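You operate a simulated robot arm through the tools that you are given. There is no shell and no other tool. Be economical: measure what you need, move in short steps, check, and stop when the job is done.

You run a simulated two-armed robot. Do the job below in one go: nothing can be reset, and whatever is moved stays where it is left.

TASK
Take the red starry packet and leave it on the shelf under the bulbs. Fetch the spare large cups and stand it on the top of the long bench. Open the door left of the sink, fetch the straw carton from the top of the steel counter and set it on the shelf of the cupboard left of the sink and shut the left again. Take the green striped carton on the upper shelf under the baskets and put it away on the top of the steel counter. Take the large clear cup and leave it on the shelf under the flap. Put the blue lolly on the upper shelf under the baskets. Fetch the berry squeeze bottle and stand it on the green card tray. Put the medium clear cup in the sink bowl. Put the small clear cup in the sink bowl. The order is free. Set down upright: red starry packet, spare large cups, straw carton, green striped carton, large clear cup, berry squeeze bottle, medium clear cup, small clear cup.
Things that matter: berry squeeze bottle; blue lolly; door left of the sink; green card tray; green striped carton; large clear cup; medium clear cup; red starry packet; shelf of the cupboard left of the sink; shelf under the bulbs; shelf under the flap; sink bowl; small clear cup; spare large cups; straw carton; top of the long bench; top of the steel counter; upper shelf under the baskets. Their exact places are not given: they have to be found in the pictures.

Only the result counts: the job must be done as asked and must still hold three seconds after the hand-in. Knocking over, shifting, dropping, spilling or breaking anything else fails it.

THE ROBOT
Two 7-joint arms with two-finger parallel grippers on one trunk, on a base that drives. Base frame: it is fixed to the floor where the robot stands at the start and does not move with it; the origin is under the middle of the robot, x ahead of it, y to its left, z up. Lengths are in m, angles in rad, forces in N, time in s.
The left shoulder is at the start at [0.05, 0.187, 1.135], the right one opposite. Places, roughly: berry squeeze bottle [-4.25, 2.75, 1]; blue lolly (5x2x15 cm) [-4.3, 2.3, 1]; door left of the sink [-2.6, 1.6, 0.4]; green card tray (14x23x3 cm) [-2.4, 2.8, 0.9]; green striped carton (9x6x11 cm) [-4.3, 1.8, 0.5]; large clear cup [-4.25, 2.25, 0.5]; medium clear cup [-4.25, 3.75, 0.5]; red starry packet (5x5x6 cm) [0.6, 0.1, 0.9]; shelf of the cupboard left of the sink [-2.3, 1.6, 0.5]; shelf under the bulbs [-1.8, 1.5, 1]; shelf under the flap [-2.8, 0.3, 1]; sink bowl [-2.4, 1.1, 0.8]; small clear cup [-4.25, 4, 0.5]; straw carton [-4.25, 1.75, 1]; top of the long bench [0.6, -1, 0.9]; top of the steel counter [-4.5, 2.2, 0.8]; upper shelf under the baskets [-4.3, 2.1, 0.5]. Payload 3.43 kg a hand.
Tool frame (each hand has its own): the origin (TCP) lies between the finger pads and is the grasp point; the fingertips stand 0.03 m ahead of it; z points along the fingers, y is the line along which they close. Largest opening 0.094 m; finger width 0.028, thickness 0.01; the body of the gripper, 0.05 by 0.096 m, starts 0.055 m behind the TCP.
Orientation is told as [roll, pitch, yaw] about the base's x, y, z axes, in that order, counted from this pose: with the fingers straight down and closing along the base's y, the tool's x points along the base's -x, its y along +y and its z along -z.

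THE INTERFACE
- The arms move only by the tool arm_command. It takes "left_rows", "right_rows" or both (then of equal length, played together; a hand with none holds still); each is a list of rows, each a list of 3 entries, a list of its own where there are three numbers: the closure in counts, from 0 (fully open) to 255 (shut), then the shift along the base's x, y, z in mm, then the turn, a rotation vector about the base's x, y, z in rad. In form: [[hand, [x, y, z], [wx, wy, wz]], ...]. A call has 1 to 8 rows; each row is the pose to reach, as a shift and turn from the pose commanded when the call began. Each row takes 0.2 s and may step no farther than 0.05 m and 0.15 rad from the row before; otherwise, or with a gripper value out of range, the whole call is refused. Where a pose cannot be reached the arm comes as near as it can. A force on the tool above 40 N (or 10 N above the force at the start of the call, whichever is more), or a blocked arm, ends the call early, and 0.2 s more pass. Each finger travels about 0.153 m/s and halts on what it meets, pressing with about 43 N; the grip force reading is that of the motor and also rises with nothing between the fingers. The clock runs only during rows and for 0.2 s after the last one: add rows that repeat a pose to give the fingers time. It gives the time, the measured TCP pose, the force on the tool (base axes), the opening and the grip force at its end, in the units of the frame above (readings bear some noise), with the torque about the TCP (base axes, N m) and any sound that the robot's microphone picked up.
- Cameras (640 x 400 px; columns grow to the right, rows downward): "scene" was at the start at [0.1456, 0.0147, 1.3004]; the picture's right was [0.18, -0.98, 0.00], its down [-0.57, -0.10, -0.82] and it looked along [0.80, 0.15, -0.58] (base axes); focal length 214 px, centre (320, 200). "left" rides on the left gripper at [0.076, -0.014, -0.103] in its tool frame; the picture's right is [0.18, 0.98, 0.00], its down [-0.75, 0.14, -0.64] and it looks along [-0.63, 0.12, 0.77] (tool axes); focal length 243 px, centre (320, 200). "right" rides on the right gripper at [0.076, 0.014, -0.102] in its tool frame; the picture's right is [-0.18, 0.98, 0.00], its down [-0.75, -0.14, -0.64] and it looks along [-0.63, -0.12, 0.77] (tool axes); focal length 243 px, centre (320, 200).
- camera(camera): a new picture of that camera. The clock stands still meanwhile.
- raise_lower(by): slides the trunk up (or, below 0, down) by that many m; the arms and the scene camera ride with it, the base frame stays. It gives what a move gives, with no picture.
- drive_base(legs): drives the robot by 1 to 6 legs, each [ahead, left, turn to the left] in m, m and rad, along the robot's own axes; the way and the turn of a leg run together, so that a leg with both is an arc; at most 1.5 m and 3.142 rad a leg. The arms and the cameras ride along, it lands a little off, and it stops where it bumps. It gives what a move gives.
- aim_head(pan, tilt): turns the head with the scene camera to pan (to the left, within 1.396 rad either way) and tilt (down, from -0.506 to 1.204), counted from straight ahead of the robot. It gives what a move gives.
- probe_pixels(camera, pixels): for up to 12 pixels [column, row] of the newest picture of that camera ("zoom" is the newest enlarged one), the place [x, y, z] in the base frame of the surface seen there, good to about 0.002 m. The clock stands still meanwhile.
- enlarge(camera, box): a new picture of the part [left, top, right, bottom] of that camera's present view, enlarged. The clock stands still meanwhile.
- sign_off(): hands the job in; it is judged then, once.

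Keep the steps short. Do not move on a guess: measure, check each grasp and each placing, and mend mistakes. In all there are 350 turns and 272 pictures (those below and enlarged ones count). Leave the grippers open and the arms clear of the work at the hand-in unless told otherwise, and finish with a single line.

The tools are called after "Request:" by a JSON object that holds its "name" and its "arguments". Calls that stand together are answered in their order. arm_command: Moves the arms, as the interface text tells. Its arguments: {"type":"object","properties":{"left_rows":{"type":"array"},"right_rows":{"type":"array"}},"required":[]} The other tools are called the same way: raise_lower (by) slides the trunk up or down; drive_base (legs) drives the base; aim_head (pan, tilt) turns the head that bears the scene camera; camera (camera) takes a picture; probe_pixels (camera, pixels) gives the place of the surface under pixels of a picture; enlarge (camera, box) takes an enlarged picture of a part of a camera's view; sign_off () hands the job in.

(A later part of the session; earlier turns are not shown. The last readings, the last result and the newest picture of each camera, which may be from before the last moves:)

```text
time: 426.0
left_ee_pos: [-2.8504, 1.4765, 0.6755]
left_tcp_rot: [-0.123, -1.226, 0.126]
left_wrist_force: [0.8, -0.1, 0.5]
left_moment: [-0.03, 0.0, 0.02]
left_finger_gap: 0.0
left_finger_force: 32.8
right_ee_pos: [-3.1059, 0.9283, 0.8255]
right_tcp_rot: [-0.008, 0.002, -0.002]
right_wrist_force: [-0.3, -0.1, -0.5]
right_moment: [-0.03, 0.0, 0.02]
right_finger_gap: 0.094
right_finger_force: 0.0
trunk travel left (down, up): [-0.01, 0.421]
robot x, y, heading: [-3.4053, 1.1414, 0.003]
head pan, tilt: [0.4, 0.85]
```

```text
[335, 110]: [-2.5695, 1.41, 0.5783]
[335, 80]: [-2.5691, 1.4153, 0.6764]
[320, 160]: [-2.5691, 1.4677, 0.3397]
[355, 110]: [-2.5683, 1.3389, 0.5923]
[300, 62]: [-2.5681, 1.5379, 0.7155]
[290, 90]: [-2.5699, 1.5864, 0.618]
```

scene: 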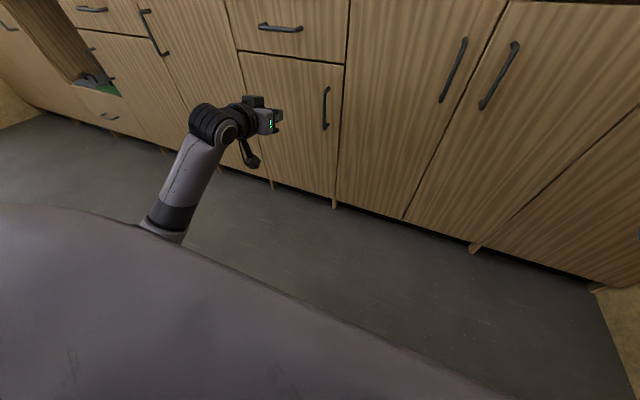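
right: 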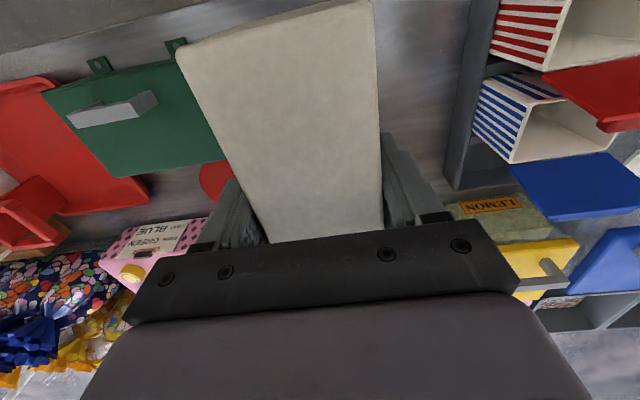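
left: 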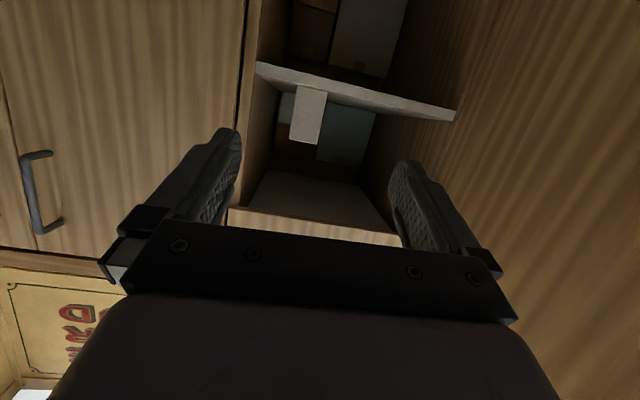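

Door is flush. Next: the green striped carton with the left hand. Strafe, turn around, and look.

Request:
{"name": "drive_base", "arguments": {"legs": [[0.05, 0.85, 0], [0, 0, 3.138]]}}

Request:
{"name": "aim_head", "arguments": {"pan": 0.3, "tilt": 0.6}}

Request:
{"name": "camera", "arguments": {"camera": "scene"}}

Request:
{"name": "camera", "arguments": {"camera": "left"}}

```text
time: 437.9
left_ee_pos: [-3.9136, 1.672, 0.6763]
left_tcp_rot: [-0.123, -1.224, -3.029]
left_wrist_force: [0.1, 0.0, 0.1]
left_moment: [-0.03, 0.02, -0.02]
left_finger_gap: 0.0
left_finger_force: 33.4
right_ee_pos: [-3.6501, 2.2164, 0.825]
right_tcp_rot: [-0.007, 0.002, 3.127]
right_wrist_force: [0.1, -0.4, 0.0]
right_moment: [-0.02, -0.02, 0.0]
right_finger_gap: 0.094
right_finger_force: 0.0
trunk travel left (down, up): [-0.01, 0.421]
robot x, y, heading: [-3.3544, 1.9965, 3.129]
head pan, tilt: [0.4, 0.85]
```

```text
time: 438.6
left_ee_pos: [-3.915, 1.6705, 0.674]
left_tcp_rot: [-0.123, -1.226, -3.031]
left_wrist_force: [-0.1, -0.3, -0.9]
left_moment: [-0.01, 0.0, -0.02]
left_finger_gap: 0.0003
left_finger_force: 32.8
right_ee_pos: [-3.6494, 2.2157, 0.8257]
right_tcp_rot: [-0.006, 0.0, 3.127]
right_wrist_force: [-0.3, -0.2, 0.3]
right_moment: [-0.01, 0.01, -0.01]
right_finger_gap: 0.0939
right_finger_force: 0.1
trunk travel left (down, up): [-0.01, 0.421]
robot x, y, heading: [-3.3575, 1.9963, 3.128]
head pan, tilt: [0.3, 0.6]
```

```text
101 pictures are left
```

scene: 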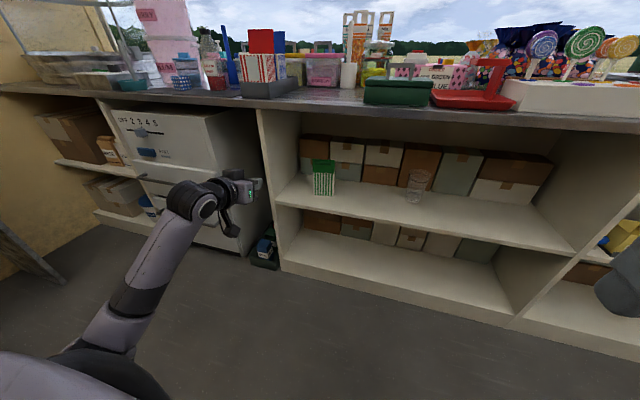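

```text
100 pictures are left
```

left: 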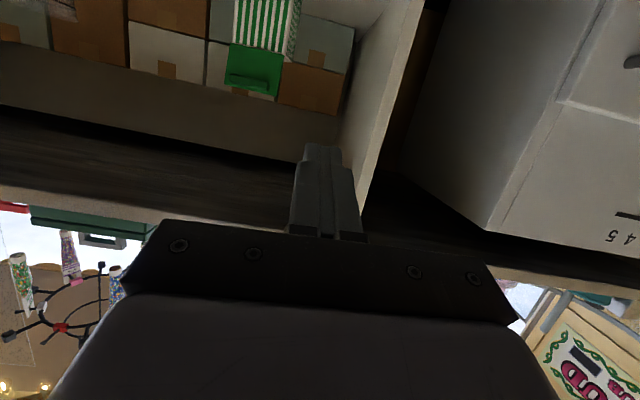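

Request:
{"name": "enlarge", "arguments": {"camera": "scene", "box": [280, 130, 460, 230]}}

Request:
{"name": "probe_pixels", "arguments": {"camera": "zoom", "pixels": [[122, 170], [150, 170], [180, 170], [195, 165], [120, 215], [190, 215], [155, 120], [505, 160], [480, 180], [515, 180], [500, 230], [155, 195]]}}

```text
3.56 times, centred on (370, 180) of scene
```

zoom: 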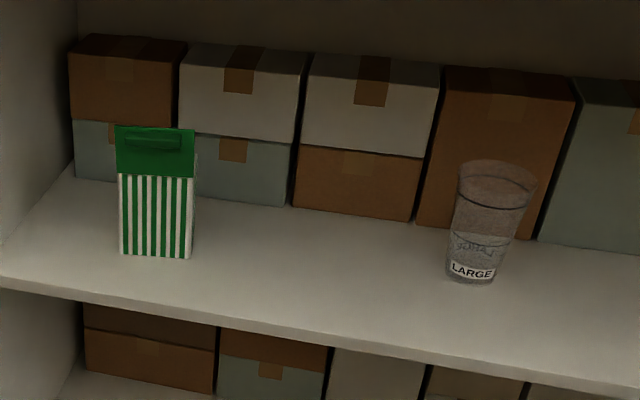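

```text
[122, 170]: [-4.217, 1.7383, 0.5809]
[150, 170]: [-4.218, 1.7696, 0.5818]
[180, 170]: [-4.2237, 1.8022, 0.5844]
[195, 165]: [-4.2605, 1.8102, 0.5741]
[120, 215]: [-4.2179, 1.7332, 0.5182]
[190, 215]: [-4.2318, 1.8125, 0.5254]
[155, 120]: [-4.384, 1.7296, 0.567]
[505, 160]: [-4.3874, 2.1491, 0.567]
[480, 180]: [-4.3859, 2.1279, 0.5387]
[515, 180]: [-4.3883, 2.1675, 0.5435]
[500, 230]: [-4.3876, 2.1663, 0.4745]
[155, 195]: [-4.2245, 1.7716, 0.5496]
```

The carton's wide side (≈8–9 cm) faces the aisle, turned ~10°. I'll grip it low across that width with exact alignment. Adjust the hand's yaw (+0.2) and tilt (−0.28), open, and lower.

Request:
{"name": "arm_command", "arguments": {"left_rows": [[150, [0, 0, -20], [0, 0, 0.1]], [0, [0, 0, -40], [0, 0, 0.2]], [0, [0, 0, -60], [0, 0, 0.2]]]}}

Request:
{"name": "arm_command", "arguments": {"left_rows": [[0, [0, 0, -20], [0.025, -0.137, 0]], [0, [0, 0, -50], [0.05, -0.275, 0]], [0, [0, 0, -84], [0.05, -0.275, 0]]]}}

Request:
{"name": "drive_base", "arguments": {"legs": [[0.1, -0.125, 0.0]]}}

Request:
{"name": "camera", "arguments": {"camera": "left"}}

```text
time: 439.4
left_ee_pos: [-3.9128, 1.6721, 0.6161]
left_tcp_rot: [-0.123, -1.225, -2.83]
left_wrist_force: [0.0, 0.3, -0.2]
left_moment: [0.0, 0.0, 0.0]
left_finger_gap: 0.0942
left_finger_force: 0.1
right_ee_pos: [-3.6495, 2.2163, 0.8251]
right_tcp_rot: [-0.006, 0.002, 3.125]
right_wrist_force: [0.4, 0.2, -0.7]
right_moment: [-0.03, 0.02, -0.02]
right_finger_gap: 0.0943
right_finger_force: 0.0
trunk travel left (down, up): [-0.01, 0.421]
robot x, y, heading: [-3.3602, 1.9981, 3.13]
head pan, tilt: [0.3, 0.6]
```

```text
time: 440.2
left_ee_pos: [-3.9149, 1.6718, 0.5311]
left_tcp_rot: [-0.057, -0.946, -2.886]
left_wrist_force: [-1.2, 0.1, 1.1]
left_moment: [-0.02, -0.01, 0.0]
left_finger_gap: 0.094
left_finger_force: 0.0
right_ee_pos: [-3.6501, 2.2164, 0.825]
right_tcp_rot: [-0.007, 0.001, 3.126]
right_wrist_force: [0.5, -0.2, 0.6]
right_moment: [-0.03, -0.01, -0.01]
right_finger_gap: 0.0943
right_finger_force: 0.1
trunk travel left (down, up): [-0.01, 0.421]
robot x, y, heading: [-3.3552, 1.9959, 3.13]
head pan, tilt: [0.3, 0.6]
```

```text
time: 441.7
left_ee_pos: [-4.0127, 1.7981, 0.5313]
left_tcp_rot: [-0.061, -0.947, -2.885]
left_wrist_force: [0.0, 0.3, -0.9]
left_moment: [-0.01, 0.03, -0.01]
left_finger_gap: 0.094
left_finger_force: 0.0
right_ee_pos: [-3.7484, 2.3434, 0.825]
right_tcp_rot: [-0.007, 0.003, 3.124]
right_wrist_force: [-0.2, -0.5, 0.5]
right_moment: [0.01, 0.01, -0.01]
right_finger_gap: 0.0941
right_finger_force: 0.1
trunk travel left (down, up): [-0.01, 0.421]
robot x, y, heading: [-3.4539, 2.1217, 3.127]
head pan, tilt: [0.3, 0.6]
```

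```text
98 pictures are left
```

left: 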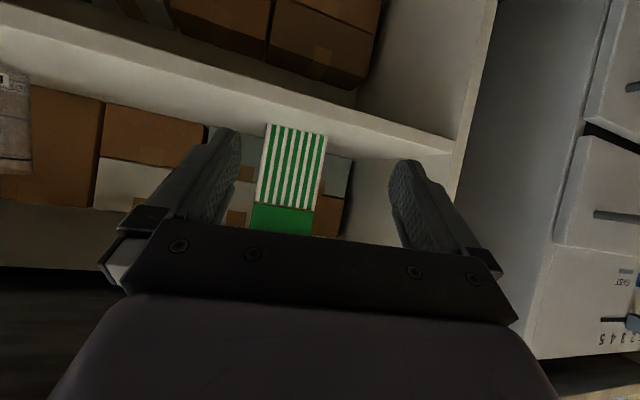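

Measure the carton's edges from here.

Request:
{"name": "probe_pixels", "arguments": {"camera": "left", "pixels": [[268, 135], [324, 140], [262, 175], [318, 180], [260, 200], [313, 205], [295, 155], [290, 190], [322, 160], [265, 155]]}}

Request:
{"name": "enlarge", "arguments": {"camera": "left", "box": [220, 100, 360, 250]}}

```text
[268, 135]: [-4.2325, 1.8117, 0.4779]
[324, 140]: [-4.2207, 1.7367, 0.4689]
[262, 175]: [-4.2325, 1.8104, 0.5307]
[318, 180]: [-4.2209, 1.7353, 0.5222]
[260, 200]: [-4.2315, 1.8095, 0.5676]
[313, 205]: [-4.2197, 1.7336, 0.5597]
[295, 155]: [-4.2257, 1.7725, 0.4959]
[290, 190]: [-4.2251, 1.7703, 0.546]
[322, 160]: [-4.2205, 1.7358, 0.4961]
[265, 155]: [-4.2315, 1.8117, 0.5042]
```

```text
2.67 times, centred on (290, 175) of left
```

zoom: 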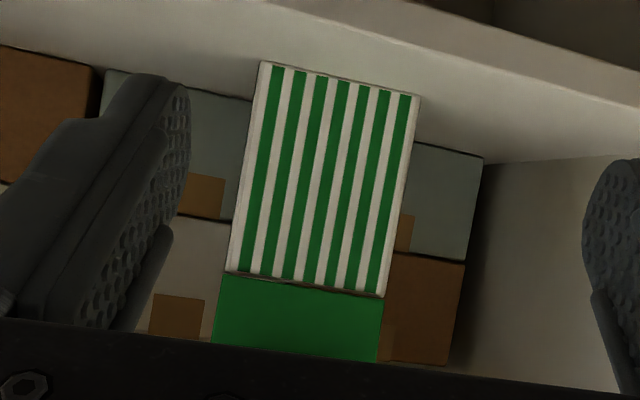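

Carton face: centre (−4.2267, 1.7735), width ≈83 mm, angle 0.153 rad. Fine-adjust yaw and drive to a close standoff.

Request:
{"name": "arm_command", "arguments": {"left_rows": [[0, [0, 8, -2], [0, 0, -0.045]], [0, [0, 8, -2], [0, 0, -0.045]]]}}

Request:
{"name": "drive_base", "arguments": {"legs": [[0.148, 0.025, 0]]}}

Request:
{"name": "enlarge", "arguments": {"camera": "left", "box": [160, 60, 480, 260]}}

```text
time: 442.3
left_ee_pos: [-4.0141, 1.806, 0.529]
left_tcp_rot: [-0.059, -0.948, -2.932]
left_wrist_force: [-0.1, 0.3, -0.4]
left_moment: [0.01, -0.01, 0.0]
left_finger_gap: 0.0941
left_finger_force: 0.1
right_ee_pos: [-3.7484, 2.3434, 0.8251]
right_tcp_rot: [-0.008, 0.003, 3.127]
right_wrist_force: [0.0, -0.1, 0.5]
right_moment: [-0.01, 0.03, -0.02]
right_finger_gap: 0.094
right_finger_force: 0.0
trunk travel left (down, up): [-0.01, 0.421]
robot x, y, heading: [-3.4536, 2.1244, 3.129]
head pan, tilt: [0.3, 0.6]
```

```text
time: 443.6
left_ee_pos: [-4.1609, 1.784, 0.5299]
left_tcp_rot: [-0.059, -0.946, -2.932]
left_wrist_force: [-0.5, 0.0, 0.0]
left_moment: [0.03, 0.01, 0.02]
left_finger_gap: 0.0941
left_finger_force: 0.0
right_ee_pos: [-3.8952, 2.3193, 0.8254]
right_tcp_rot: [-0.008, 0.002, 3.126]
right_wrist_force: [-0.4, 0.6, -0.1]
right_moment: [-0.01, -0.02, 0.04]
right_finger_gap: 0.0939
right_finger_force: 0.1
trunk travel left (down, up): [-0.01, 0.421]
robot x, y, heading: [-3.6036, 2.1013, 3.128]
head pan, tilt: [0.3, 0.6]
```

```text
2.00 times, centred on (320, 160) of left
```

zoom: 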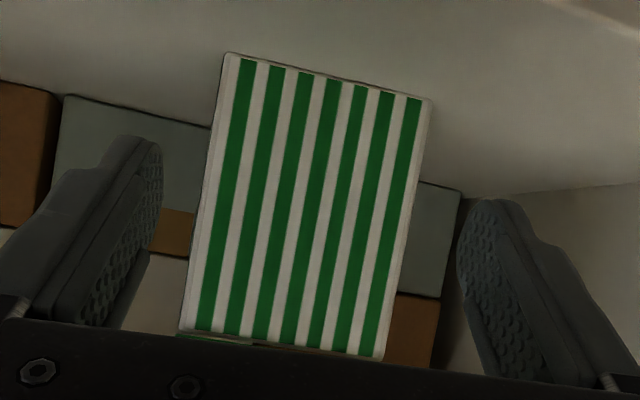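

Request:
{"name": "probe_pixels", "arguments": {"camera": "zoom", "pixels": [[208, 200], [412, 200], [212, 180], [415, 180], [310, 200], [203, 225], [404, 230]]}}

```text
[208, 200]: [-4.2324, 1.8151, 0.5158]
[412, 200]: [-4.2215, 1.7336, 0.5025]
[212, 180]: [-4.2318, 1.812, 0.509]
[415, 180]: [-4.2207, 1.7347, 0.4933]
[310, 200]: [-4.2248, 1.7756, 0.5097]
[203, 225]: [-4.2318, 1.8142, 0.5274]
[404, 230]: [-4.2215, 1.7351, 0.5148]
```

Aligned: advance along the carton's normal by 88 mm, then grip.

Request:
{"name": "arm_command", "arguments": {"left_rows": [[0, [-30, -4, 0], [0, 0, 0]], [0, [-60, -8, 0], [0, 0, 0]], [0, [-88, -12, 0], [0, 0, 0]], [0, [-88, -12, 0], [0, 0, 0]]]}}

Request:
{"name": "camera", "arguments": {"camera": "left"}}

```text
time: 444.6
left_ee_pos: [-4.2474, 1.7715, 0.5296]
left_tcp_rot: [-0.059, -0.947, -2.932]
left_wrist_force: [1.6, -0.1, -0.5]
left_moment: [-0.02, 0.0, -0.03]
left_finger_gap: 0.094
left_finger_force: 0.1
right_ee_pos: [-3.8957, 2.3199, 0.8256]
right_tcp_rot: [-0.007, 0.0, 3.125]
right_wrist_force: [0.8, 0.1, -0.8]
right_moment: [0.01, 0.01, 0.05]
right_finger_gap: 0.094
right_finger_force: 0.0
trunk travel left (down, up): [-0.01, 0.421]
robot x, y, heading: [-3.6038, 2.0998, 3.13]
head pan, tilt: [0.3, 0.6]
```

```text
95 pictures are left
```

left: 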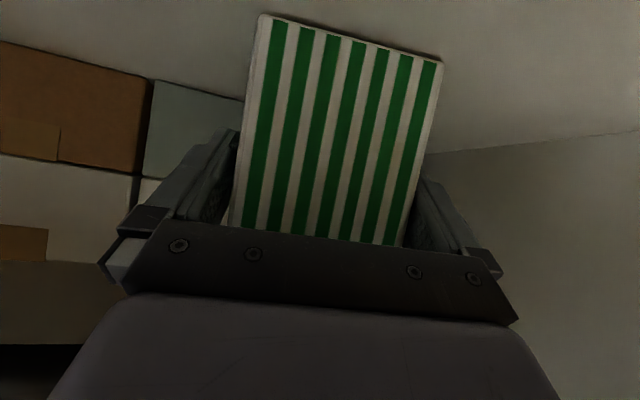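

No contact on the way in. Close and lift 3 cm.

Request:
{"name": "arm_command", "arguments": {"left_rows": [[100, [0, 0, 0], [0, 0, 0]], [255, [0, 0, 0], [0, 0, 0]], [255, [0, 0, 0], [0, 0, 0]], [255, [0, 0, 0], [0, 0, 0]], [255, [0, 0, 15], [0, 0, 0]], [255, [0, 0, 35], [0, 0, 0]]]}}

Request:
{"name": "camera", "arguments": {"camera": "left"}}

```text
time: 446.0
left_ee_pos: [-4.2486, 1.7721, 0.5638]
left_tcp_rot: [-0.058, -0.948, -2.932]
left_wrist_force: [-0.3, 0.8, -0.7]
left_moment: [0.03, -0.03, -0.02]
left_finger_gap: 0.0887
left_finger_force: 42.8
right_ee_pos: [-3.8955, 2.3196, 0.8247]
right_tcp_rot: [-0.007, 0.001, 3.125]
right_wrist_force: [-0.7, -0.6, 0.4]
right_moment: [0.01, -0.02, -0.04]
right_finger_gap: 0.0939
right_finger_force: 0.0
trunk travel left (down, up): [-0.01, 0.421]
robot x, y, heading: [-3.6024, 2.099, 3.126]
head pan, tilt: [0.3, 0.6]
```

```text
94 pictures are left
```

left: 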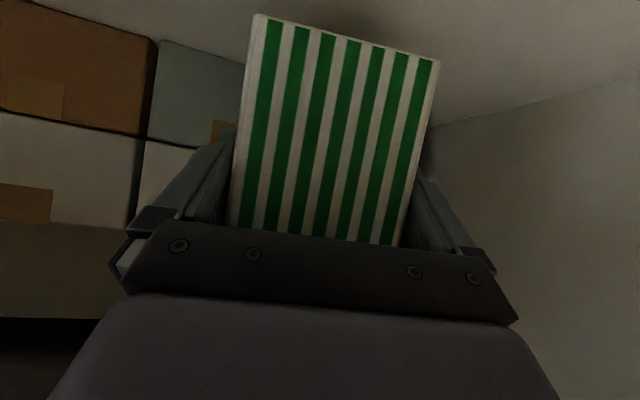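

Held (88.7 mm). Back out with the base, then raise the trunk.

Request:
{"name": "drive_base", "arguments": {"legs": [[-0.25, 0, 0]]}}

Request:
{"name": "raise_lower", "arguments": {"by": 0.4}}

Request:
{"name": "camera", "arguments": {"camera": "scene"}}

```text
time: 447.9
left_ee_pos: [-4.0001, 1.7688, 0.5643]
left_tcp_rot: [-0.06, -0.945, -2.936]
left_wrist_force: [0.3, -0.2, -0.6]
left_moment: [0.0, -0.03, 0.01]
left_finger_gap: 0.0887
left_finger_force: 43.3
right_ee_pos: [-3.6479, 2.3156, 0.8248]
right_tcp_rot: [-0.009, 0.002, 3.122]
right_wrist_force: [0.2, 0.1, -0.3]
right_moment: [0.01, -0.04, -0.01]
right_finger_gap: 0.0942
right_finger_force: 0.1
trunk travel left (down, up): [-0.01, 0.421]
robot x, y, heading: [-3.3516, 2.099, 3.125]
head pan, tilt: [0.3, 0.6]
```

```text
time: 451.7
left_ee_pos: [-3.9992, 1.769, 0.9641]
left_tcp_rot: [-0.061, -0.946, -2.934]
left_wrist_force: [0.2, -0.2, 0.0]
left_moment: [-0.01, 0.0, 0.01]
left_finger_gap: 0.0888
left_finger_force: 42.9
right_ee_pos: [-3.6459, 2.3173, 1.2249]
right_tcp_rot: [-0.01, 0.002, 3.124]
right_wrist_force: [0.4, 0.3, -0.2]
right_moment: [-0.03, 0.0, -0.02]
right_finger_gap: 0.0943
right_finger_force: 0.0
trunk travel left (down, up): [-0.41, 0.021]
robot x, y, heading: [-3.35, 2.0964, 3.125]
head pan, tilt: [0.3, 0.6]
```

```text
93 pictures are left
```

scene: 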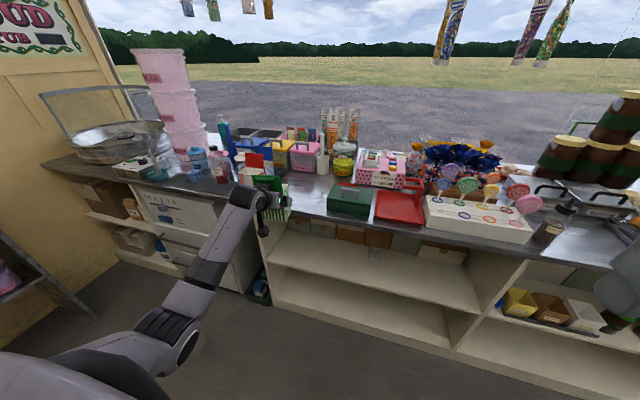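

Carton bottom at z≈0.899, above the counter (0.843). Drive to put it over the free spot.

Request:
{"name": "drive_base", "arguments": {"legs": [[0.175, -0.013, 0]]}}

Request:
{"name": "camera", "arguments": {"camera": "scene"}}

Request:
{"name": "camera", "arguments": {"camera": "left"}}

```text
time: 453.2
left_ee_pos: [-4.1745, 1.7832, 0.9638]
left_tcp_rot: [-0.059, -0.946, -2.932]
left_wrist_force: [0.0, 0.3, -0.1]
left_moment: [0.03, 0.0, -0.01]
left_finger_gap: 0.0889
left_finger_force: 43.4
right_ee_pos: [-3.8227, 2.3331, 1.2243]
right_tcp_rot: [-0.007, 0.002, 3.126]
right_wrist_force: [-0.6, -0.2, 0.5]
right_moment: [-0.02, -0.02, 0.0]
right_finger_gap: 0.0941
right_finger_force: 0.1
trunk travel left (down, up): [-0.41, 0.021]
robot x, y, heading: [-3.5272, 2.1115, 3.129]
head pan, tilt: [0.3, 0.6]
```

```text
92 pictures are left
```

scene: 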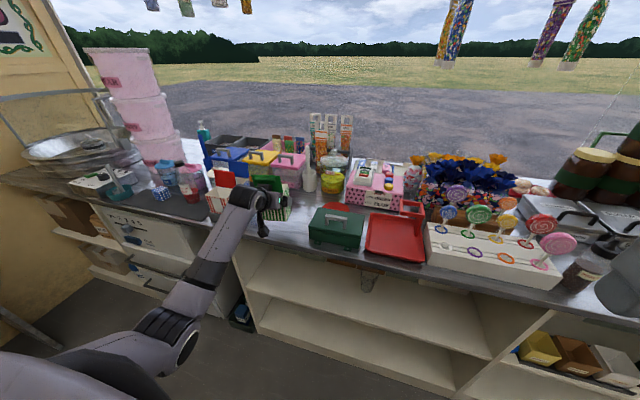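

```text
91 pictures are left
```

left: 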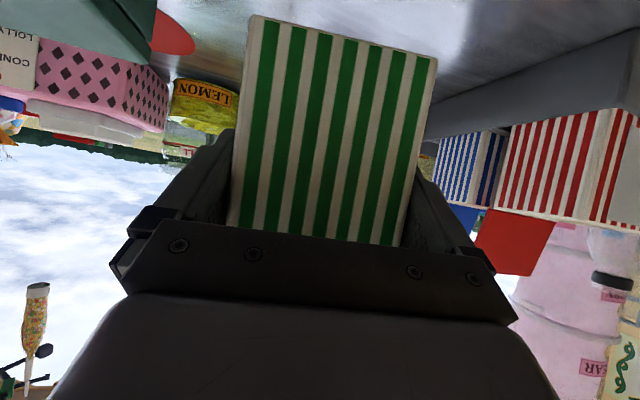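

Clear on both sides. Lower to contact (expected z≈0.909).

Request:
{"name": "arm_command", "arguments": {"left_rows": [[255, [0, 0, -25], [0, 0, 0]], [255, [0, 0, -45], [0, 0, 0]], [255, [0, 0, -51], [0, 0, 0]], [255, [0, 0, -54], [0, 0, 0]], [255, [0, 0, -57], [0, 0, 0]], [255, [0, 0, -60], [0, 0, 0]]]}}

```text
time: 454.6
left_ee_pos: [-4.1742, 1.7834, 0.9089]
left_tcp_rot: [-0.057, -0.961, -2.933]
left_wrist_force: [2.2, -1.3, 14.4]
left_moment: [-0.74, 0.3, 0.09]
left_finger_gap: 0.0885
left_finger_force: 42.6
right_ee_pos: [-3.8208, 2.3322, 1.2268]
right_tcp_rot: [-0.007, 0.0, 3.125]
right_wrist_force: [0.7, -0.3, -0.6]
right_moment: [0.01, 0.01, 0.03]
right_finger_gap: 0.0941
right_finger_force: 0.1
trunk travel left (down, up): [-0.41, 0.021]
robot x, y, heading: [-3.53, 2.1106, 3.132]
head pan, tilt: [0.3, 0.6]
```

Contact. Ease, open, and retreat straight back along the hand's own line.

Request:
{"name": "arm_command", "arguments": {"left_rows": [[255, [0, 0, 3], [0, 0, 0]], [120, [0, 0, 4], [0, 0, 0]], [0, [0, 0, 4], [0, 0, 0]], [0, [0, 0, 4], [0, 0, 0]], [0, [25, 3, 4], [0, 0, 0]], [0, [50, 7, 4], [0, 0, 0]], [0, [80, 11, 4], [0, 0, 0]]]}}

Request:
{"name": "camera", "arguments": {"camera": "left"}}

```text
time: 456.2
left_ee_pos: [-4.0926, 1.7937, 0.9067]
left_tcp_rot: [-0.059, -0.947, -2.931]
left_wrist_force: [-0.2, -0.2, 0.1]
left_moment: [-0.02, 0.01, -0.02]
left_finger_gap: 0.0938
left_finger_force: 0.0
right_ee_pos: [-3.8216, 2.3312, 1.2251]
right_tcp_rot: [-0.006, 0.001, 3.125]
right_wrist_force: [0.0, -0.7, -0.1]
right_moment: [0.01, 0.0, 0.0]
right_finger_gap: 0.094
right_finger_force: 0.0
trunk travel left (down, up): [-0.41, 0.021]
robot x, y, heading: [-3.5238, 2.1103, 3.132]
head pan, tilt: [0.3, 0.6]
```

```text
90 pictures are left
```

left: 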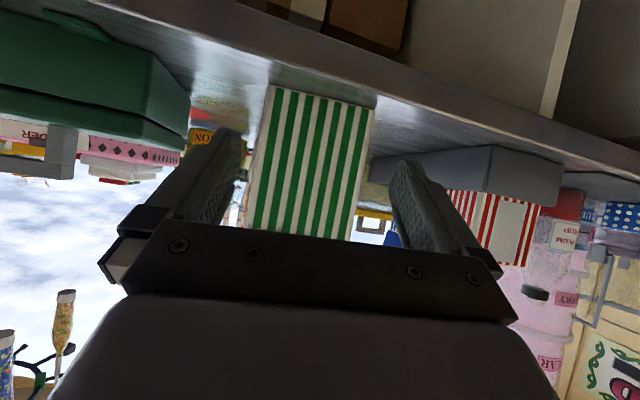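

Green carton stands on the steel counter. Next the LARGE cup on the shelf: back off, shift right 0.35, lower the trunk.

Request:
{"name": "drive_base", "arguments": {"legs": [[-0.2, 0, 0.012], [0, -0.33, 0]]}}

Request:
{"name": "raise_lower", "arguments": {"by": -0.38}}

Request:
{"name": "camera", "arguments": {"camera": "left"}}

Request:
{"name": "camera", "arguments": {"camera": "scene"}}

```text
time: 459.6
left_ee_pos: [-3.8878, 2.1186, 0.9079]
left_tcp_rot: [-0.057, -0.946, -2.921]
left_wrist_force: [-0.3, 0.2, 0.1]
left_moment: [-0.03, 0.02, 0.0]
left_finger_gap: 0.0943
left_finger_force: 0.1
right_ee_pos: [-3.6229, 2.6595, 1.224]
right_tcp_rot: [-0.007, 0.002, 3.136]
right_wrist_force: [0.1, -0.2, -0.9]
right_moment: [0.02, 0.01, 0.01]
right_finger_gap: 0.0939
right_finger_force: 0.1
trunk travel left (down, up): [-0.41, 0.021]
robot x, y, heading: [-3.3246, 2.4453, 3.139]
head pan, tilt: [0.3, 0.6]
```

```text
time: 463.2
left_ee_pos: [-3.8896, 2.1182, 0.5277]
left_tcp_rot: [-0.06, -0.946, -2.919]
left_wrist_force: [0.4, -0.5, 0.4]
left_moment: [0.01, 0.0, 0.01]
left_finger_gap: 0.0937
left_finger_force: 0.1
right_ee_pos: [-3.6243, 2.6576, 0.8453]
right_tcp_rot: [-0.008, 0.003, 3.138]
right_wrist_force: [0.4, 0.8, -0.7]
right_moment: [-0.01, -0.01, 0.01]
right_finger_gap: 0.0938
right_finger_force: 0.0
trunk travel left (down, up): [-0.03, 0.401]
robot x, y, heading: [-3.3249, 2.4429, 3.134]
head pan, tilt: [0.3, 0.6]
```

```text
89 pictures are left
```

left: 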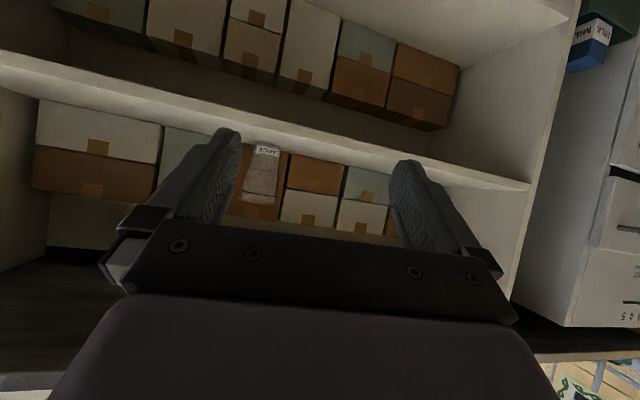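

```text
88 pictures are left
```

scene: 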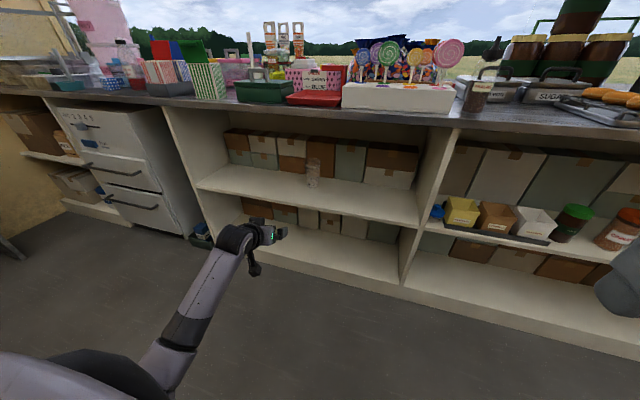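

Request:
{"name": "enlarge", "arguments": {"camera": "left", "box": [220, 120, 320, 220]}}

Request:
{"name": "probe_pixels", "arguments": {"camera": "left", "pixels": [[267, 150], [258, 149], [276, 152], [262, 150], [272, 151], [280, 154]]}}

```text
4.00 times, centred on (270, 170) of left
```

zoom: 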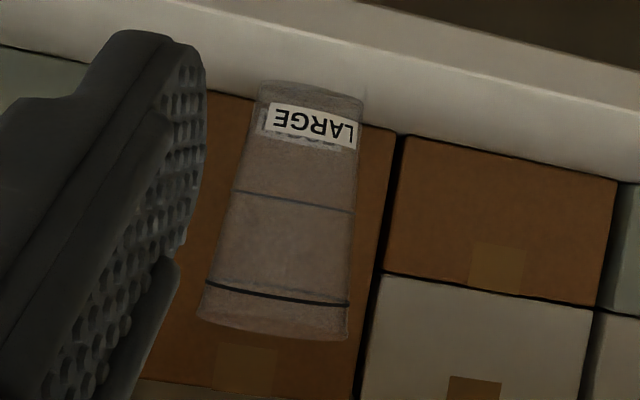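

```text
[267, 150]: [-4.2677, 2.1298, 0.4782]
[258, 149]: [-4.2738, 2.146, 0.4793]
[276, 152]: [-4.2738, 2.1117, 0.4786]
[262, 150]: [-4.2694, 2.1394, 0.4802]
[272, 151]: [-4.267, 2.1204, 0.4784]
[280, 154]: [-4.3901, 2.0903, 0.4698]
```

LARGE cup axis ≈ (−4.2925, 2.129). Drive to 0.12 before it along the hand's line.

Request:
{"name": "drive_base", "arguments": {"legs": [[0.284, -0.026, 0]]}}

Request:
{"name": "camera", "arguments": {"camera": "left"}}

```text
time: 465.2
left_ee_pos: [-4.1711, 2.1449, 0.5279]
left_tcp_rot: [-0.059, -0.947, -2.92]
left_wrist_force: [-0.6, -0.1, -0.5]
left_moment: [-0.01, -0.02, 0.01]
left_finger_gap: 0.0938
left_finger_force: 0.1
right_ee_pos: [-3.9052, 2.6853, 0.8445]
right_tcp_rot: [-0.008, 0.003, 3.136]
right_wrist_force: [0.4, -0.1, 0.6]
right_moment: [0.0, 0.02, -0.01]
right_finger_gap: 0.094
right_finger_force: 0.0
trunk travel left (down, up): [-0.03, 0.401]
robot x, y, heading: [-3.6088, 2.4689, 3.136]
head pan, tilt: [0.3, 0.6]
```

```text
86 pictures are left
```

left: 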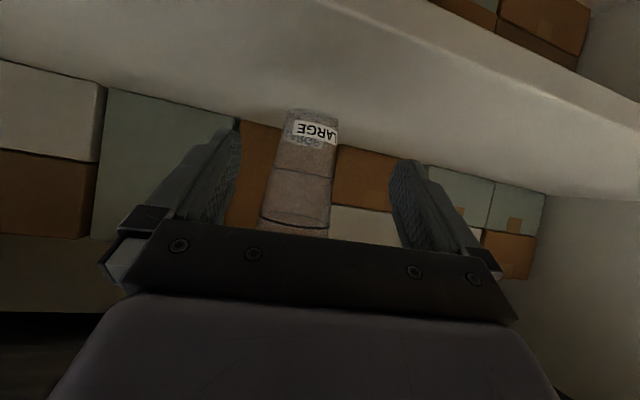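

Request:
{"name": "probe_pixels", "arguments": {"camera": "left", "pixels": [[315, 131], [297, 127], [333, 134], [306, 129], [325, 133]]}}

```text
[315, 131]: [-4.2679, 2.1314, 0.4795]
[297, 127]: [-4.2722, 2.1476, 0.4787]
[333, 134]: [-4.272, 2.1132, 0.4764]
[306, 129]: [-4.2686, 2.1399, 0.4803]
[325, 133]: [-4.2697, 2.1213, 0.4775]
```

Advance (−122, −14) mm and grip.

Request:
{"name": "arm_command", "arguments": {"left_rows": [[0, [-40, -5, 0], [0, 0, 0]], [0, [-80, -9, 0], [0, 0, 0]], [0, [-121, -14, 0], [0, 0, 0]], [0, [-121, -14, 0], [0, 0, 0]]]}}

Request:
{"name": "camera", "arguments": {"camera": "left"}}

```text
time: 466.2
left_ee_pos: [-4.2929, 2.131, 0.5293]
left_tcp_rot: [-0.06, -0.948, -2.92]
left_wrist_force: [0.7, 0.1, -0.6]
left_moment: [0.01, 0.01, -0.02]
left_finger_gap: 0.094
left_finger_force: 0.1
right_ee_pos: [-3.9054, 2.6852, 0.844]
right_tcp_rot: [-0.006, 0.002, 3.139]
right_wrist_force: [0.6, -0.5, 0.2]
right_moment: [-0.01, -0.03, 0.02]
right_finger_gap: 0.0941
right_finger_force: 0.1
trunk travel left (down, up): [-0.03, 0.401]
robot x, y, heading: [-3.6108, 2.4685, 3.141]
head pan, tilt: [0.3, 0.6]
```

```text
85 pictures are left
```

left: 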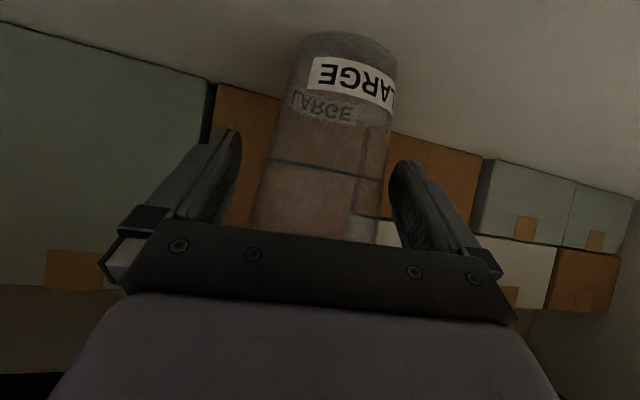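

Request:
{"name": "arm_command", "arguments": {"left_rows": [[80, [0, 0, 0], [0, 0, 0]], [160, [0, 0, 0], [0, 0, 0]], [255, [0, 0, 0], [0, 0, 0]], [255, [0, 0, 0], [0, 0, 0]], [255, [0, 0, 15], [0, 0, 0]], [255, [0, 0, 35], [0, 0, 0]]]}}

Request:
{"name": "camera", "arguments": {"camera": "left"}}

```text
time: 467.6
left_ee_pos: [-4.2922, 2.1295, 0.5645]
left_tcp_rot: [-0.058, -0.946, -2.918]
left_wrist_force: [0.1, 0.2, -0.2]
left_moment: [-0.02, 0.01, -0.01]
left_finger_gap: 0.0693
left_finger_force: 42.9
right_ee_pos: [-3.9056, 2.6856, 0.8452]
right_tcp_rot: [-0.007, 0.003, 3.138]
right_wrist_force: [0.1, 0.0, 0.5]
right_moment: [0.02, 0.0, 0.0]
right_finger_gap: 0.0937
right_finger_force: 0.1
trunk travel left (down, up): [-0.03, 0.401]
robot x, y, heading: [-3.6068, 2.4693, 3.137]
head pan, tilt: [0.3, 0.6]
```

```text
84 pictures are left
```

left: 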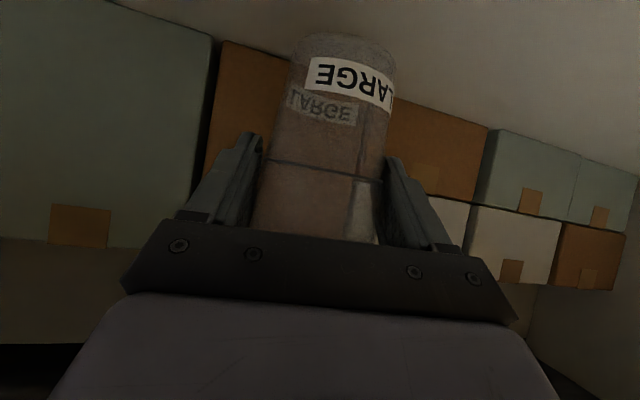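

LARGE is held. Back out, retract, raise the trunk.

Request:
{"name": "drive_base", "arguments": {"legs": [[-0.3, 0, 0]]}}

Request:
{"name": "raise_lower", "arguments": {"by": 0.4}}

Request:
{"name": "arm_command", "arguments": {"left_rows": [[255, [40, 5, 20], [0, 0, 0]], [255, [80, 10, 40], [0, 0, 0]], [255, [120, 15, 60], [0, 0, 0]]]}}

Request:
{"name": "drive_base", "arguments": {"legs": [[0, 0, 1.571], [0.8, 0.15, 0]]}}

Request:
{"name": "aim_head", "arguments": {"pan": 0.3, "tilt": 0.3}}

Request:
{"name": "camera", "arguments": {"camera": "scene"}}

```text
time: 469.6
left_ee_pos: [-3.9917, 2.1282, 0.5638]
left_tcp_rot: [-0.059, -0.947, -2.918]
left_wrist_force: [-0.2, -0.1, 0.3]
left_moment: [0.02, 0.02, 0.01]
left_finger_gap: 0.0694
left_finger_force: 42.7
right_ee_pos: [-3.6086, 2.684, 0.8453]
right_tcp_rot: [-0.007, 0.003, 3.139]
right_wrist_force: [0.2, -0.4, 0.1]
right_moment: [0.01, -0.02, -0.02]
right_finger_gap: 0.0938
right_finger_force: 0.0
trunk travel left (down, up): [-0.03, 0.401]
robot x, y, heading: [-3.3074, 2.4683, -3.143]
head pan, tilt: [0.3, 0.6]
```

```text
time: 473.5
left_ee_pos: [-3.9932, 2.1281, 0.963]
left_tcp_rot: [-0.058, -0.947, -2.919]
left_wrist_force: [0.1, -0.5, -0.4]
left_moment: [0.01, 0.0, -0.02]
left_finger_gap: 0.0691
left_finger_force: 43.7
right_ee_pos: [-3.6074, 2.683, 1.246]
right_tcp_rot: [-0.007, 0.002, 3.141]
right_wrist_force: [0.0, -0.6, -0.3]
right_moment: [0.01, 0.0, -0.02]
right_finger_gap: 0.0937
right_finger_force: 0.0
trunk travel left (down, up): [-0.43, 0.001]
robot x, y, heading: [-3.3119, 2.469, -3.144]
head pan, tilt: [0.3, 0.6]
```

```text
time: 474.3
left_ee_pos: [-3.8721, 2.1446, 1.0237]
left_tcp_rot: [-0.058, -0.946, -2.919]
left_wrist_force: [-0.3, -0.5, -0.1]
left_moment: [-0.03, -0.02, 0.02]
left_finger_gap: 0.0691
left_finger_force: 42.6
right_ee_pos: [-3.6086, 2.6842, 1.2461]
right_tcp_rot: [-0.008, 0.0, 3.141]
right_wrist_force: [0.2, -0.4, -0.4]
right_moment: [0.0, 0.0, -0.04]
right_finger_gap: 0.0941
right_finger_force: 0.0
trunk travel left (down, up): [-0.43, 0.001]
robot x, y, heading: [-3.3103, 2.4661, -3.144]
head pan, tilt: [0.3, 0.6]
```

```text
time: 482.4
left_ee_pos: [-2.8428, 1.1081, 1.0236]
left_tcp_rot: [-0.06, -0.946, -1.35]
left_wrist_force: [0.0, 0.0, -0.8]
left_moment: [0.01, -0.02, -0.02]
left_finger_gap: 0.0686
left_finger_force: 43.3
right_ee_pos: [-3.3812, 1.3737, 1.2449]
right_tcp_rot: [-0.008, 0.001, -1.576]
right_wrist_force: [-0.1, 0.1, 0.8]
right_moment: [0.02, -0.06, 0.02]
right_finger_gap: 0.0941
right_finger_force: 0.0
trunk travel left (down, up): [-0.43, 0.001]
robot x, y, heading: [-3.1663, 1.6718, -1.574]
head pan, tilt: [0.3, 0.6]
```

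```text
time: 483.2
left_ee_pos: [-2.843, 1.1082, 1.024]
left_tcp_rot: [-0.059, -0.946, -1.352]
left_wrist_force: [0.7, 0.2, -0.3]
left_moment: [-0.02, 0.01, 0.02]
left_finger_gap: 0.0686
left_finger_force: 42.7
right_ee_pos: [-3.3813, 1.375, 1.245]
right_tcp_rot: [-0.008, 0.002, -1.577]
right_wrist_force: [0.8, 0.6, 0.0]
right_moment: [0.0, -0.01, 0.01]
right_finger_gap: 0.0941
right_finger_force: 0.1
trunk travel left (down, up): [-0.43, 0.001]
robot x, y, heading: [-3.1667, 1.6725, -1.577]
head pan, tilt: [0.3, 0.3]
```

```text
83 pictures are left
```

scene: 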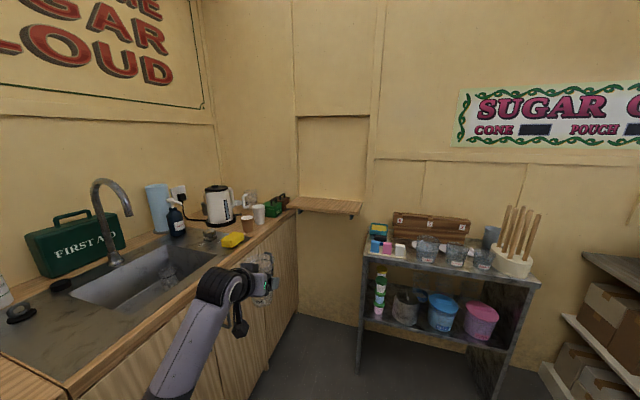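

Request:
{"name": "enlarge", "arguments": {"camera": "scene", "box": [250, 150, 410, 270]}}

Request:
{"name": "probe_pixels", "arguments": {"camera": "scene", "pixels": [[300, 205], [325, 203], [350, 208], [310, 199], [345, 201], [330, 212], [335, 150], [360, 205], [292, 206], [277, 205]]}}

```text
3.33 times, centred on (330, 210) of scene
```

zoom: 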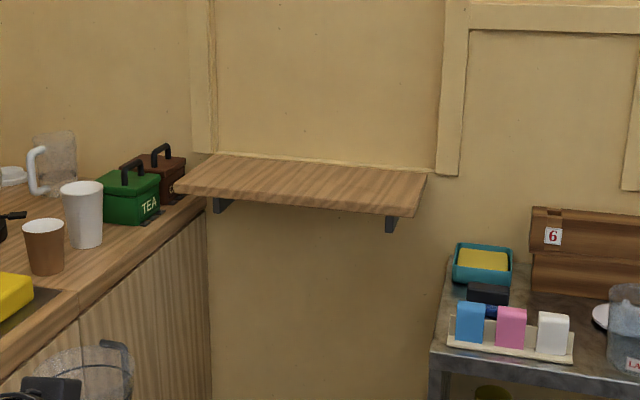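

```text
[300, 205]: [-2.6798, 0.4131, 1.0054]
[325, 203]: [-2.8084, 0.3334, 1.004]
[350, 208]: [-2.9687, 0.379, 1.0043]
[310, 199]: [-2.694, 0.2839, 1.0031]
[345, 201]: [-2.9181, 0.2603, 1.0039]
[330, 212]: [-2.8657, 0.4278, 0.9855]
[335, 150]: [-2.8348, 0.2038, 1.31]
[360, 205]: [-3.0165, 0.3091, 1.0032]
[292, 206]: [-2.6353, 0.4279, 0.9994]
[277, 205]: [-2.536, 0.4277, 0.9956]
```

Shelf under the flap: z 1.004, x −3.05…−2.63, y 0.22…0.43, empty. Raise the cup 8 cm and drive up to it.

Request:
{"name": "arm_command", "arguments": {"left_rows": [[255, [0, 0, 40], [0, 0, 0]], [255, [0, 0, 82], [0, 0, 0]]]}}

Request:
{"name": "drive_base", "arguments": {"legs": [[0.6, 0, 0]]}}

Request:
{"name": "camera", "arguments": {"camera": "scene"}}

Request:
{"name": "camera", "arguments": {"camera": "left"}}

```text
time: 483.8
left_ee_pos: [-2.8444, 1.109, 1.1052]
left_tcp_rot: [-0.06, -0.946, -1.35]
left_wrist_force: [0.0, 0.5, -0.8]
left_moment: [-0.01, 0.03, -0.04]
left_finger_gap: 0.0683
left_finger_force: 43.3
right_ee_pos: [-3.3813, 1.3756, 1.2451]
right_tcp_rot: [-0.007, 0.002, -1.577]
right_wrist_force: [-1.2, 1.1, 0.0]
right_moment: [-0.04, 0.0, 0.0]
right_finger_gap: 0.0937
right_finger_force: 0.0
trunk travel left (down, up): [-0.43, 0.001]
robot x, y, heading: [-3.1678, 1.6728, -1.573]
head pan, tilt: [0.3, 0.3]
```

```text
time: 487.2
left_ee_pos: [-2.8435, 0.5065, 1.106]
left_tcp_rot: [-0.058, -0.946, -1.349]
left_wrist_force: [-0.4, -0.1, -0.6]
left_moment: [0.0, 0.02, 0.01]
left_finger_gap: 0.0683
left_finger_force: 42.8
right_ee_pos: [-3.3824, 0.7706, 1.2446]
right_tcp_rot: [-0.008, 0.0, -1.575]
right_wrist_force: [-0.4, -0.3, -0.3]
right_moment: [0.02, -0.01, -0.01]
right_finger_gap: 0.0939
right_finger_force: 0.2
trunk travel left (down, up): [-0.43, 0.001]
robot x, y, heading: [-3.1643, 1.069, -1.574]
head pan, tilt: [0.3, 0.3]
```

```text
81 pictures are left
```

scene: 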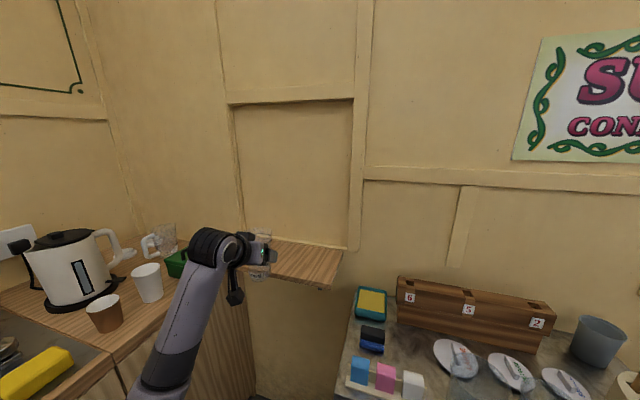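

```text
80 pictures are left
```

left: 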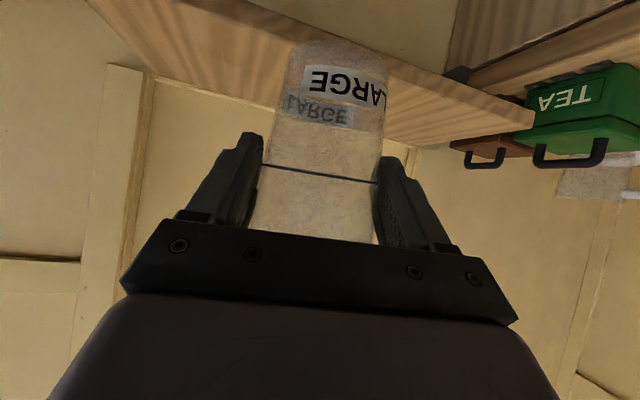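

Drive 0.1 more, then extend 7 cm and lower.

Request:
{"name": "drive_base", "arguments": {"legs": [[0.1, 0, 0]]}}

Request:
{"name": "arm_command", "arguments": {"left_rows": [[255, [-5, -35, 0], [0, 0, 0]], [255, [-8, -72, 0], [0, 0, 0]], [255, [-8, -72, -15], [0, 0, 0]], [255, [-8, -72, -27], [0, 0, 0]]]}}

Request:
{"name": "camera", "arguments": {"camera": "scene"}}

```text
time: 488.4
left_ee_pos: [-2.844, 0.4063, 1.1046]
left_tcp_rot: [-0.059, -0.948, -1.349]
left_wrist_force: [-0.7, -0.5, -0.7]
left_moment: [0.03, 0.0, 0.04]
left_finger_gap: 0.0682
left_finger_force: 42.8
right_ee_pos: [-3.3824, 0.6715, 1.2449]
right_tcp_rot: [-0.006, 0.003, -1.572]
right_wrist_force: [-0.2, -0.4, 0.8]
right_moment: [0.03, 0.01, 0.01]
right_finger_gap: 0.094
right_finger_force: 0.1
trunk travel left (down, up): [-0.43, 0.001]
robot x, y, heading: [-3.1694, 0.9709, -1.573]
head pan, tilt: [0.3, 0.3]
```

```text
time: 489.4
left_ee_pos: [-2.8527, 0.3358, 1.0795]
left_tcp_rot: [-0.059, -0.947, -1.351]
left_wrist_force: [0.5, 0.5, -0.4]
left_moment: [0.04, -0.02, 0.0]
left_finger_gap: 0.0682
left_finger_force: 43.1
right_ee_pos: [-3.3828, 0.6724, 1.2455]
right_tcp_rot: [-0.007, 0.003, -1.574]
right_wrist_force: [0.3, 0.1, 0.9]
right_moment: [0.0, 0.01, -0.01]
right_finger_gap: 0.0943
right_finger_force: 0.0
trunk travel left (down, up): [-0.43, 0.001]
robot x, y, heading: [-3.1714, 0.9661, -1.573]
head pan, tilt: [0.3, 0.3]
```

```text
79 pictures are left
```

scene: 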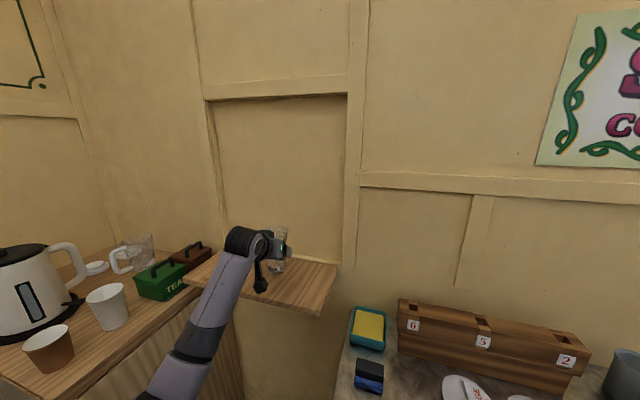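

Cup is over the shelf. Lower in small steps to contact.

Request:
{"name": "arm_command", "arguments": {"left_rows": [[255, [0, 0, -4], [0, 0, 0]], [255, [0, 0, -8], [0, 0, 0]], [255, [0, 0, -11], [0, 0, 0]], [255, [0, 0, -13], [0, 0, 0]], [255, [0, 0, -15], [0, 0, 0]], [255, [0, 0, -17], [0, 0, 0]]]}}

```text
time: 490.8
left_ee_pos: [-2.8518, 0.3361, 1.0673]
left_tcp_rot: [-0.059, -0.959, -1.348]
left_wrist_force: [1.7, 1.2, 14.1]
left_moment: [-0.33, -0.39, 0.05]
left_finger_gap: 0.068
left_finger_force: 42.9
right_ee_pos: [-3.3824, 0.674, 1.2459]
right_tcp_rot: [-0.007, 0.0, -1.574]
right_wrist_force: [0.0, 0.5, 0.5]
right_moment: [-0.04, -0.02, 0.01]
right_finger_gap: 0.0941
right_finger_force: 0.0
trunk travel left (down, up): [-0.43, 0.001]
robot x, y, heading: [-3.1685, 0.9721, -1.571]
head pan, tilt: [0.3, 0.3]
```

Contact. Ease, open, withdraw along the tool axis.

Request:
{"name": "arm_command", "arguments": {"left_rows": [[255, [0, 0, 3], [0, 0, 0]], [150, [0, 0, 3], [0, 0, 0]], [0, [0, 0, 3], [0, 0, 0]], [0, [0, 0, 3], [0, 0, 0]], [0, [-4, 32, 10], [0, 0, 0]], [0, [-9, 65, 20], [0, 0, 0]], [0, [-14, 100, 35], [0, 0, 0]], [0, [-18, 130, 50], [0, 0, 0]]]}}

Request:
{"name": "camera", "arguments": {"camera": "left"}}

Request:
{"name": "camera", "arguments": {"camera": "scene"}}

```text
time: 492.6
left_ee_pos: [-2.8696, 0.4655, 1.1134]
left_tcp_rot: [-0.06, -0.945, -1.348]
left_wrist_force: [-0.3, 0.4, -0.4]
left_moment: [0.01, 0.02, -0.01]
left_finger_gap: 0.0939
left_finger_force: 0.1
right_ee_pos: [-3.3831, 0.6726, 1.246]
right_tcp_rot: [-0.007, -0.001, -1.576]
right_wrist_force: [-0.2, -0.3, 0.7]
right_moment: [-0.01, -0.02, 0.0]
right_finger_gap: 0.0941
right_finger_force: 0.1
trunk travel left (down, up): [-0.43, 0.001]
robot x, y, heading: [-3.1679, 0.9671, -1.574]
head pan, tilt: [0.3, 0.3]
```

```text
78 pictures are left
```

left: 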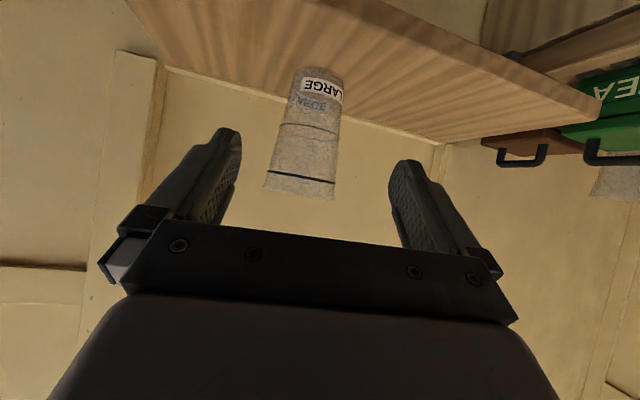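

```text
77 pictures are left
```

scene: 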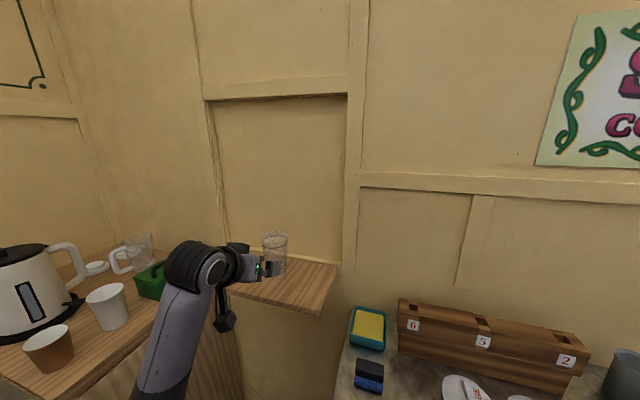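

LARGE cup stands on the flap shelf. Last cup: MEDIUM. Drive back up the aisle and turn toward it.

Request:
{"name": "drive_base", "arguments": {"legs": [[-0.3, 0, 0], [-0.9, -0.15, 0], [-0.95, 0, 0], [0, 0, -2.02]]}}

Request:
{"name": "raise_lower", "arguments": {"by": -0.42}}

Request:
{"name": "aim_head", "arguments": {"pan": 0, "tilt": 0.6}}

Request:
{"name": "camera", "arguments": {"camera": "scene"}}

```text
time: 508.4
left_ee_pos: [-3.8909, 3.0708, 1.1137]
left_tcp_rot: [-0.059, -0.947, 2.903]
left_wrist_force: [0.2, -0.1, -0.6]
left_moment: [0.02, 0.0, 0.02]
left_finger_gap: 0.0944
left_finger_force: 0.0
right_ee_pos: [-3.4775, 3.4383, 1.2443]
right_tcp_rot: [-0.007, 0.001, 2.676]
right_wrist_force: [0.4, 0.4, 0.0]
right_moment: [0.02, 0.03, 0.01]
right_finger_gap: 0.094
right_finger_force: 0.0
trunk travel left (down, up): [-0.43, 0.001]
robot x, y, heading: [-3.3073, 3.1152, 2.676]
head pan, tilt: [0.3, 0.3]
```

```text
refused: -0.42 is not a number from -0.4 to 0.4
```

```text
time: 509.2
left_ee_pos: [-3.8919, 3.0699, 1.1128]
left_tcp_rot: [-0.059, -0.947, 2.902]
left_wrist_force: [0.6, 0.3, 0.2]
left_moment: [-0.04, -0.03, -0.01]
left_finger_gap: 0.0939
left_finger_force: 0.0
right_ee_pos: [-3.4792, 3.437, 1.2467]
right_tcp_rot: [-0.006, -0.001, 2.678]
right_wrist_force: [-0.6, 0.6, 0.4]
right_moment: [0.02, 0.03, -0.01]
right_finger_gap: 0.0942
right_finger_force: 0.1
trunk travel left (down, up): [-0.43, 0.001]
robot x, y, heading: [-3.3118, 3.1129, 2.682]
head pan, tilt: [0.0, 0.6]
```

```text
76 pictures are left
```

scene: 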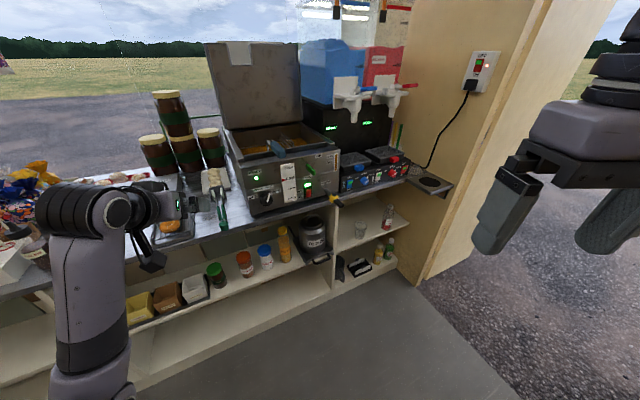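

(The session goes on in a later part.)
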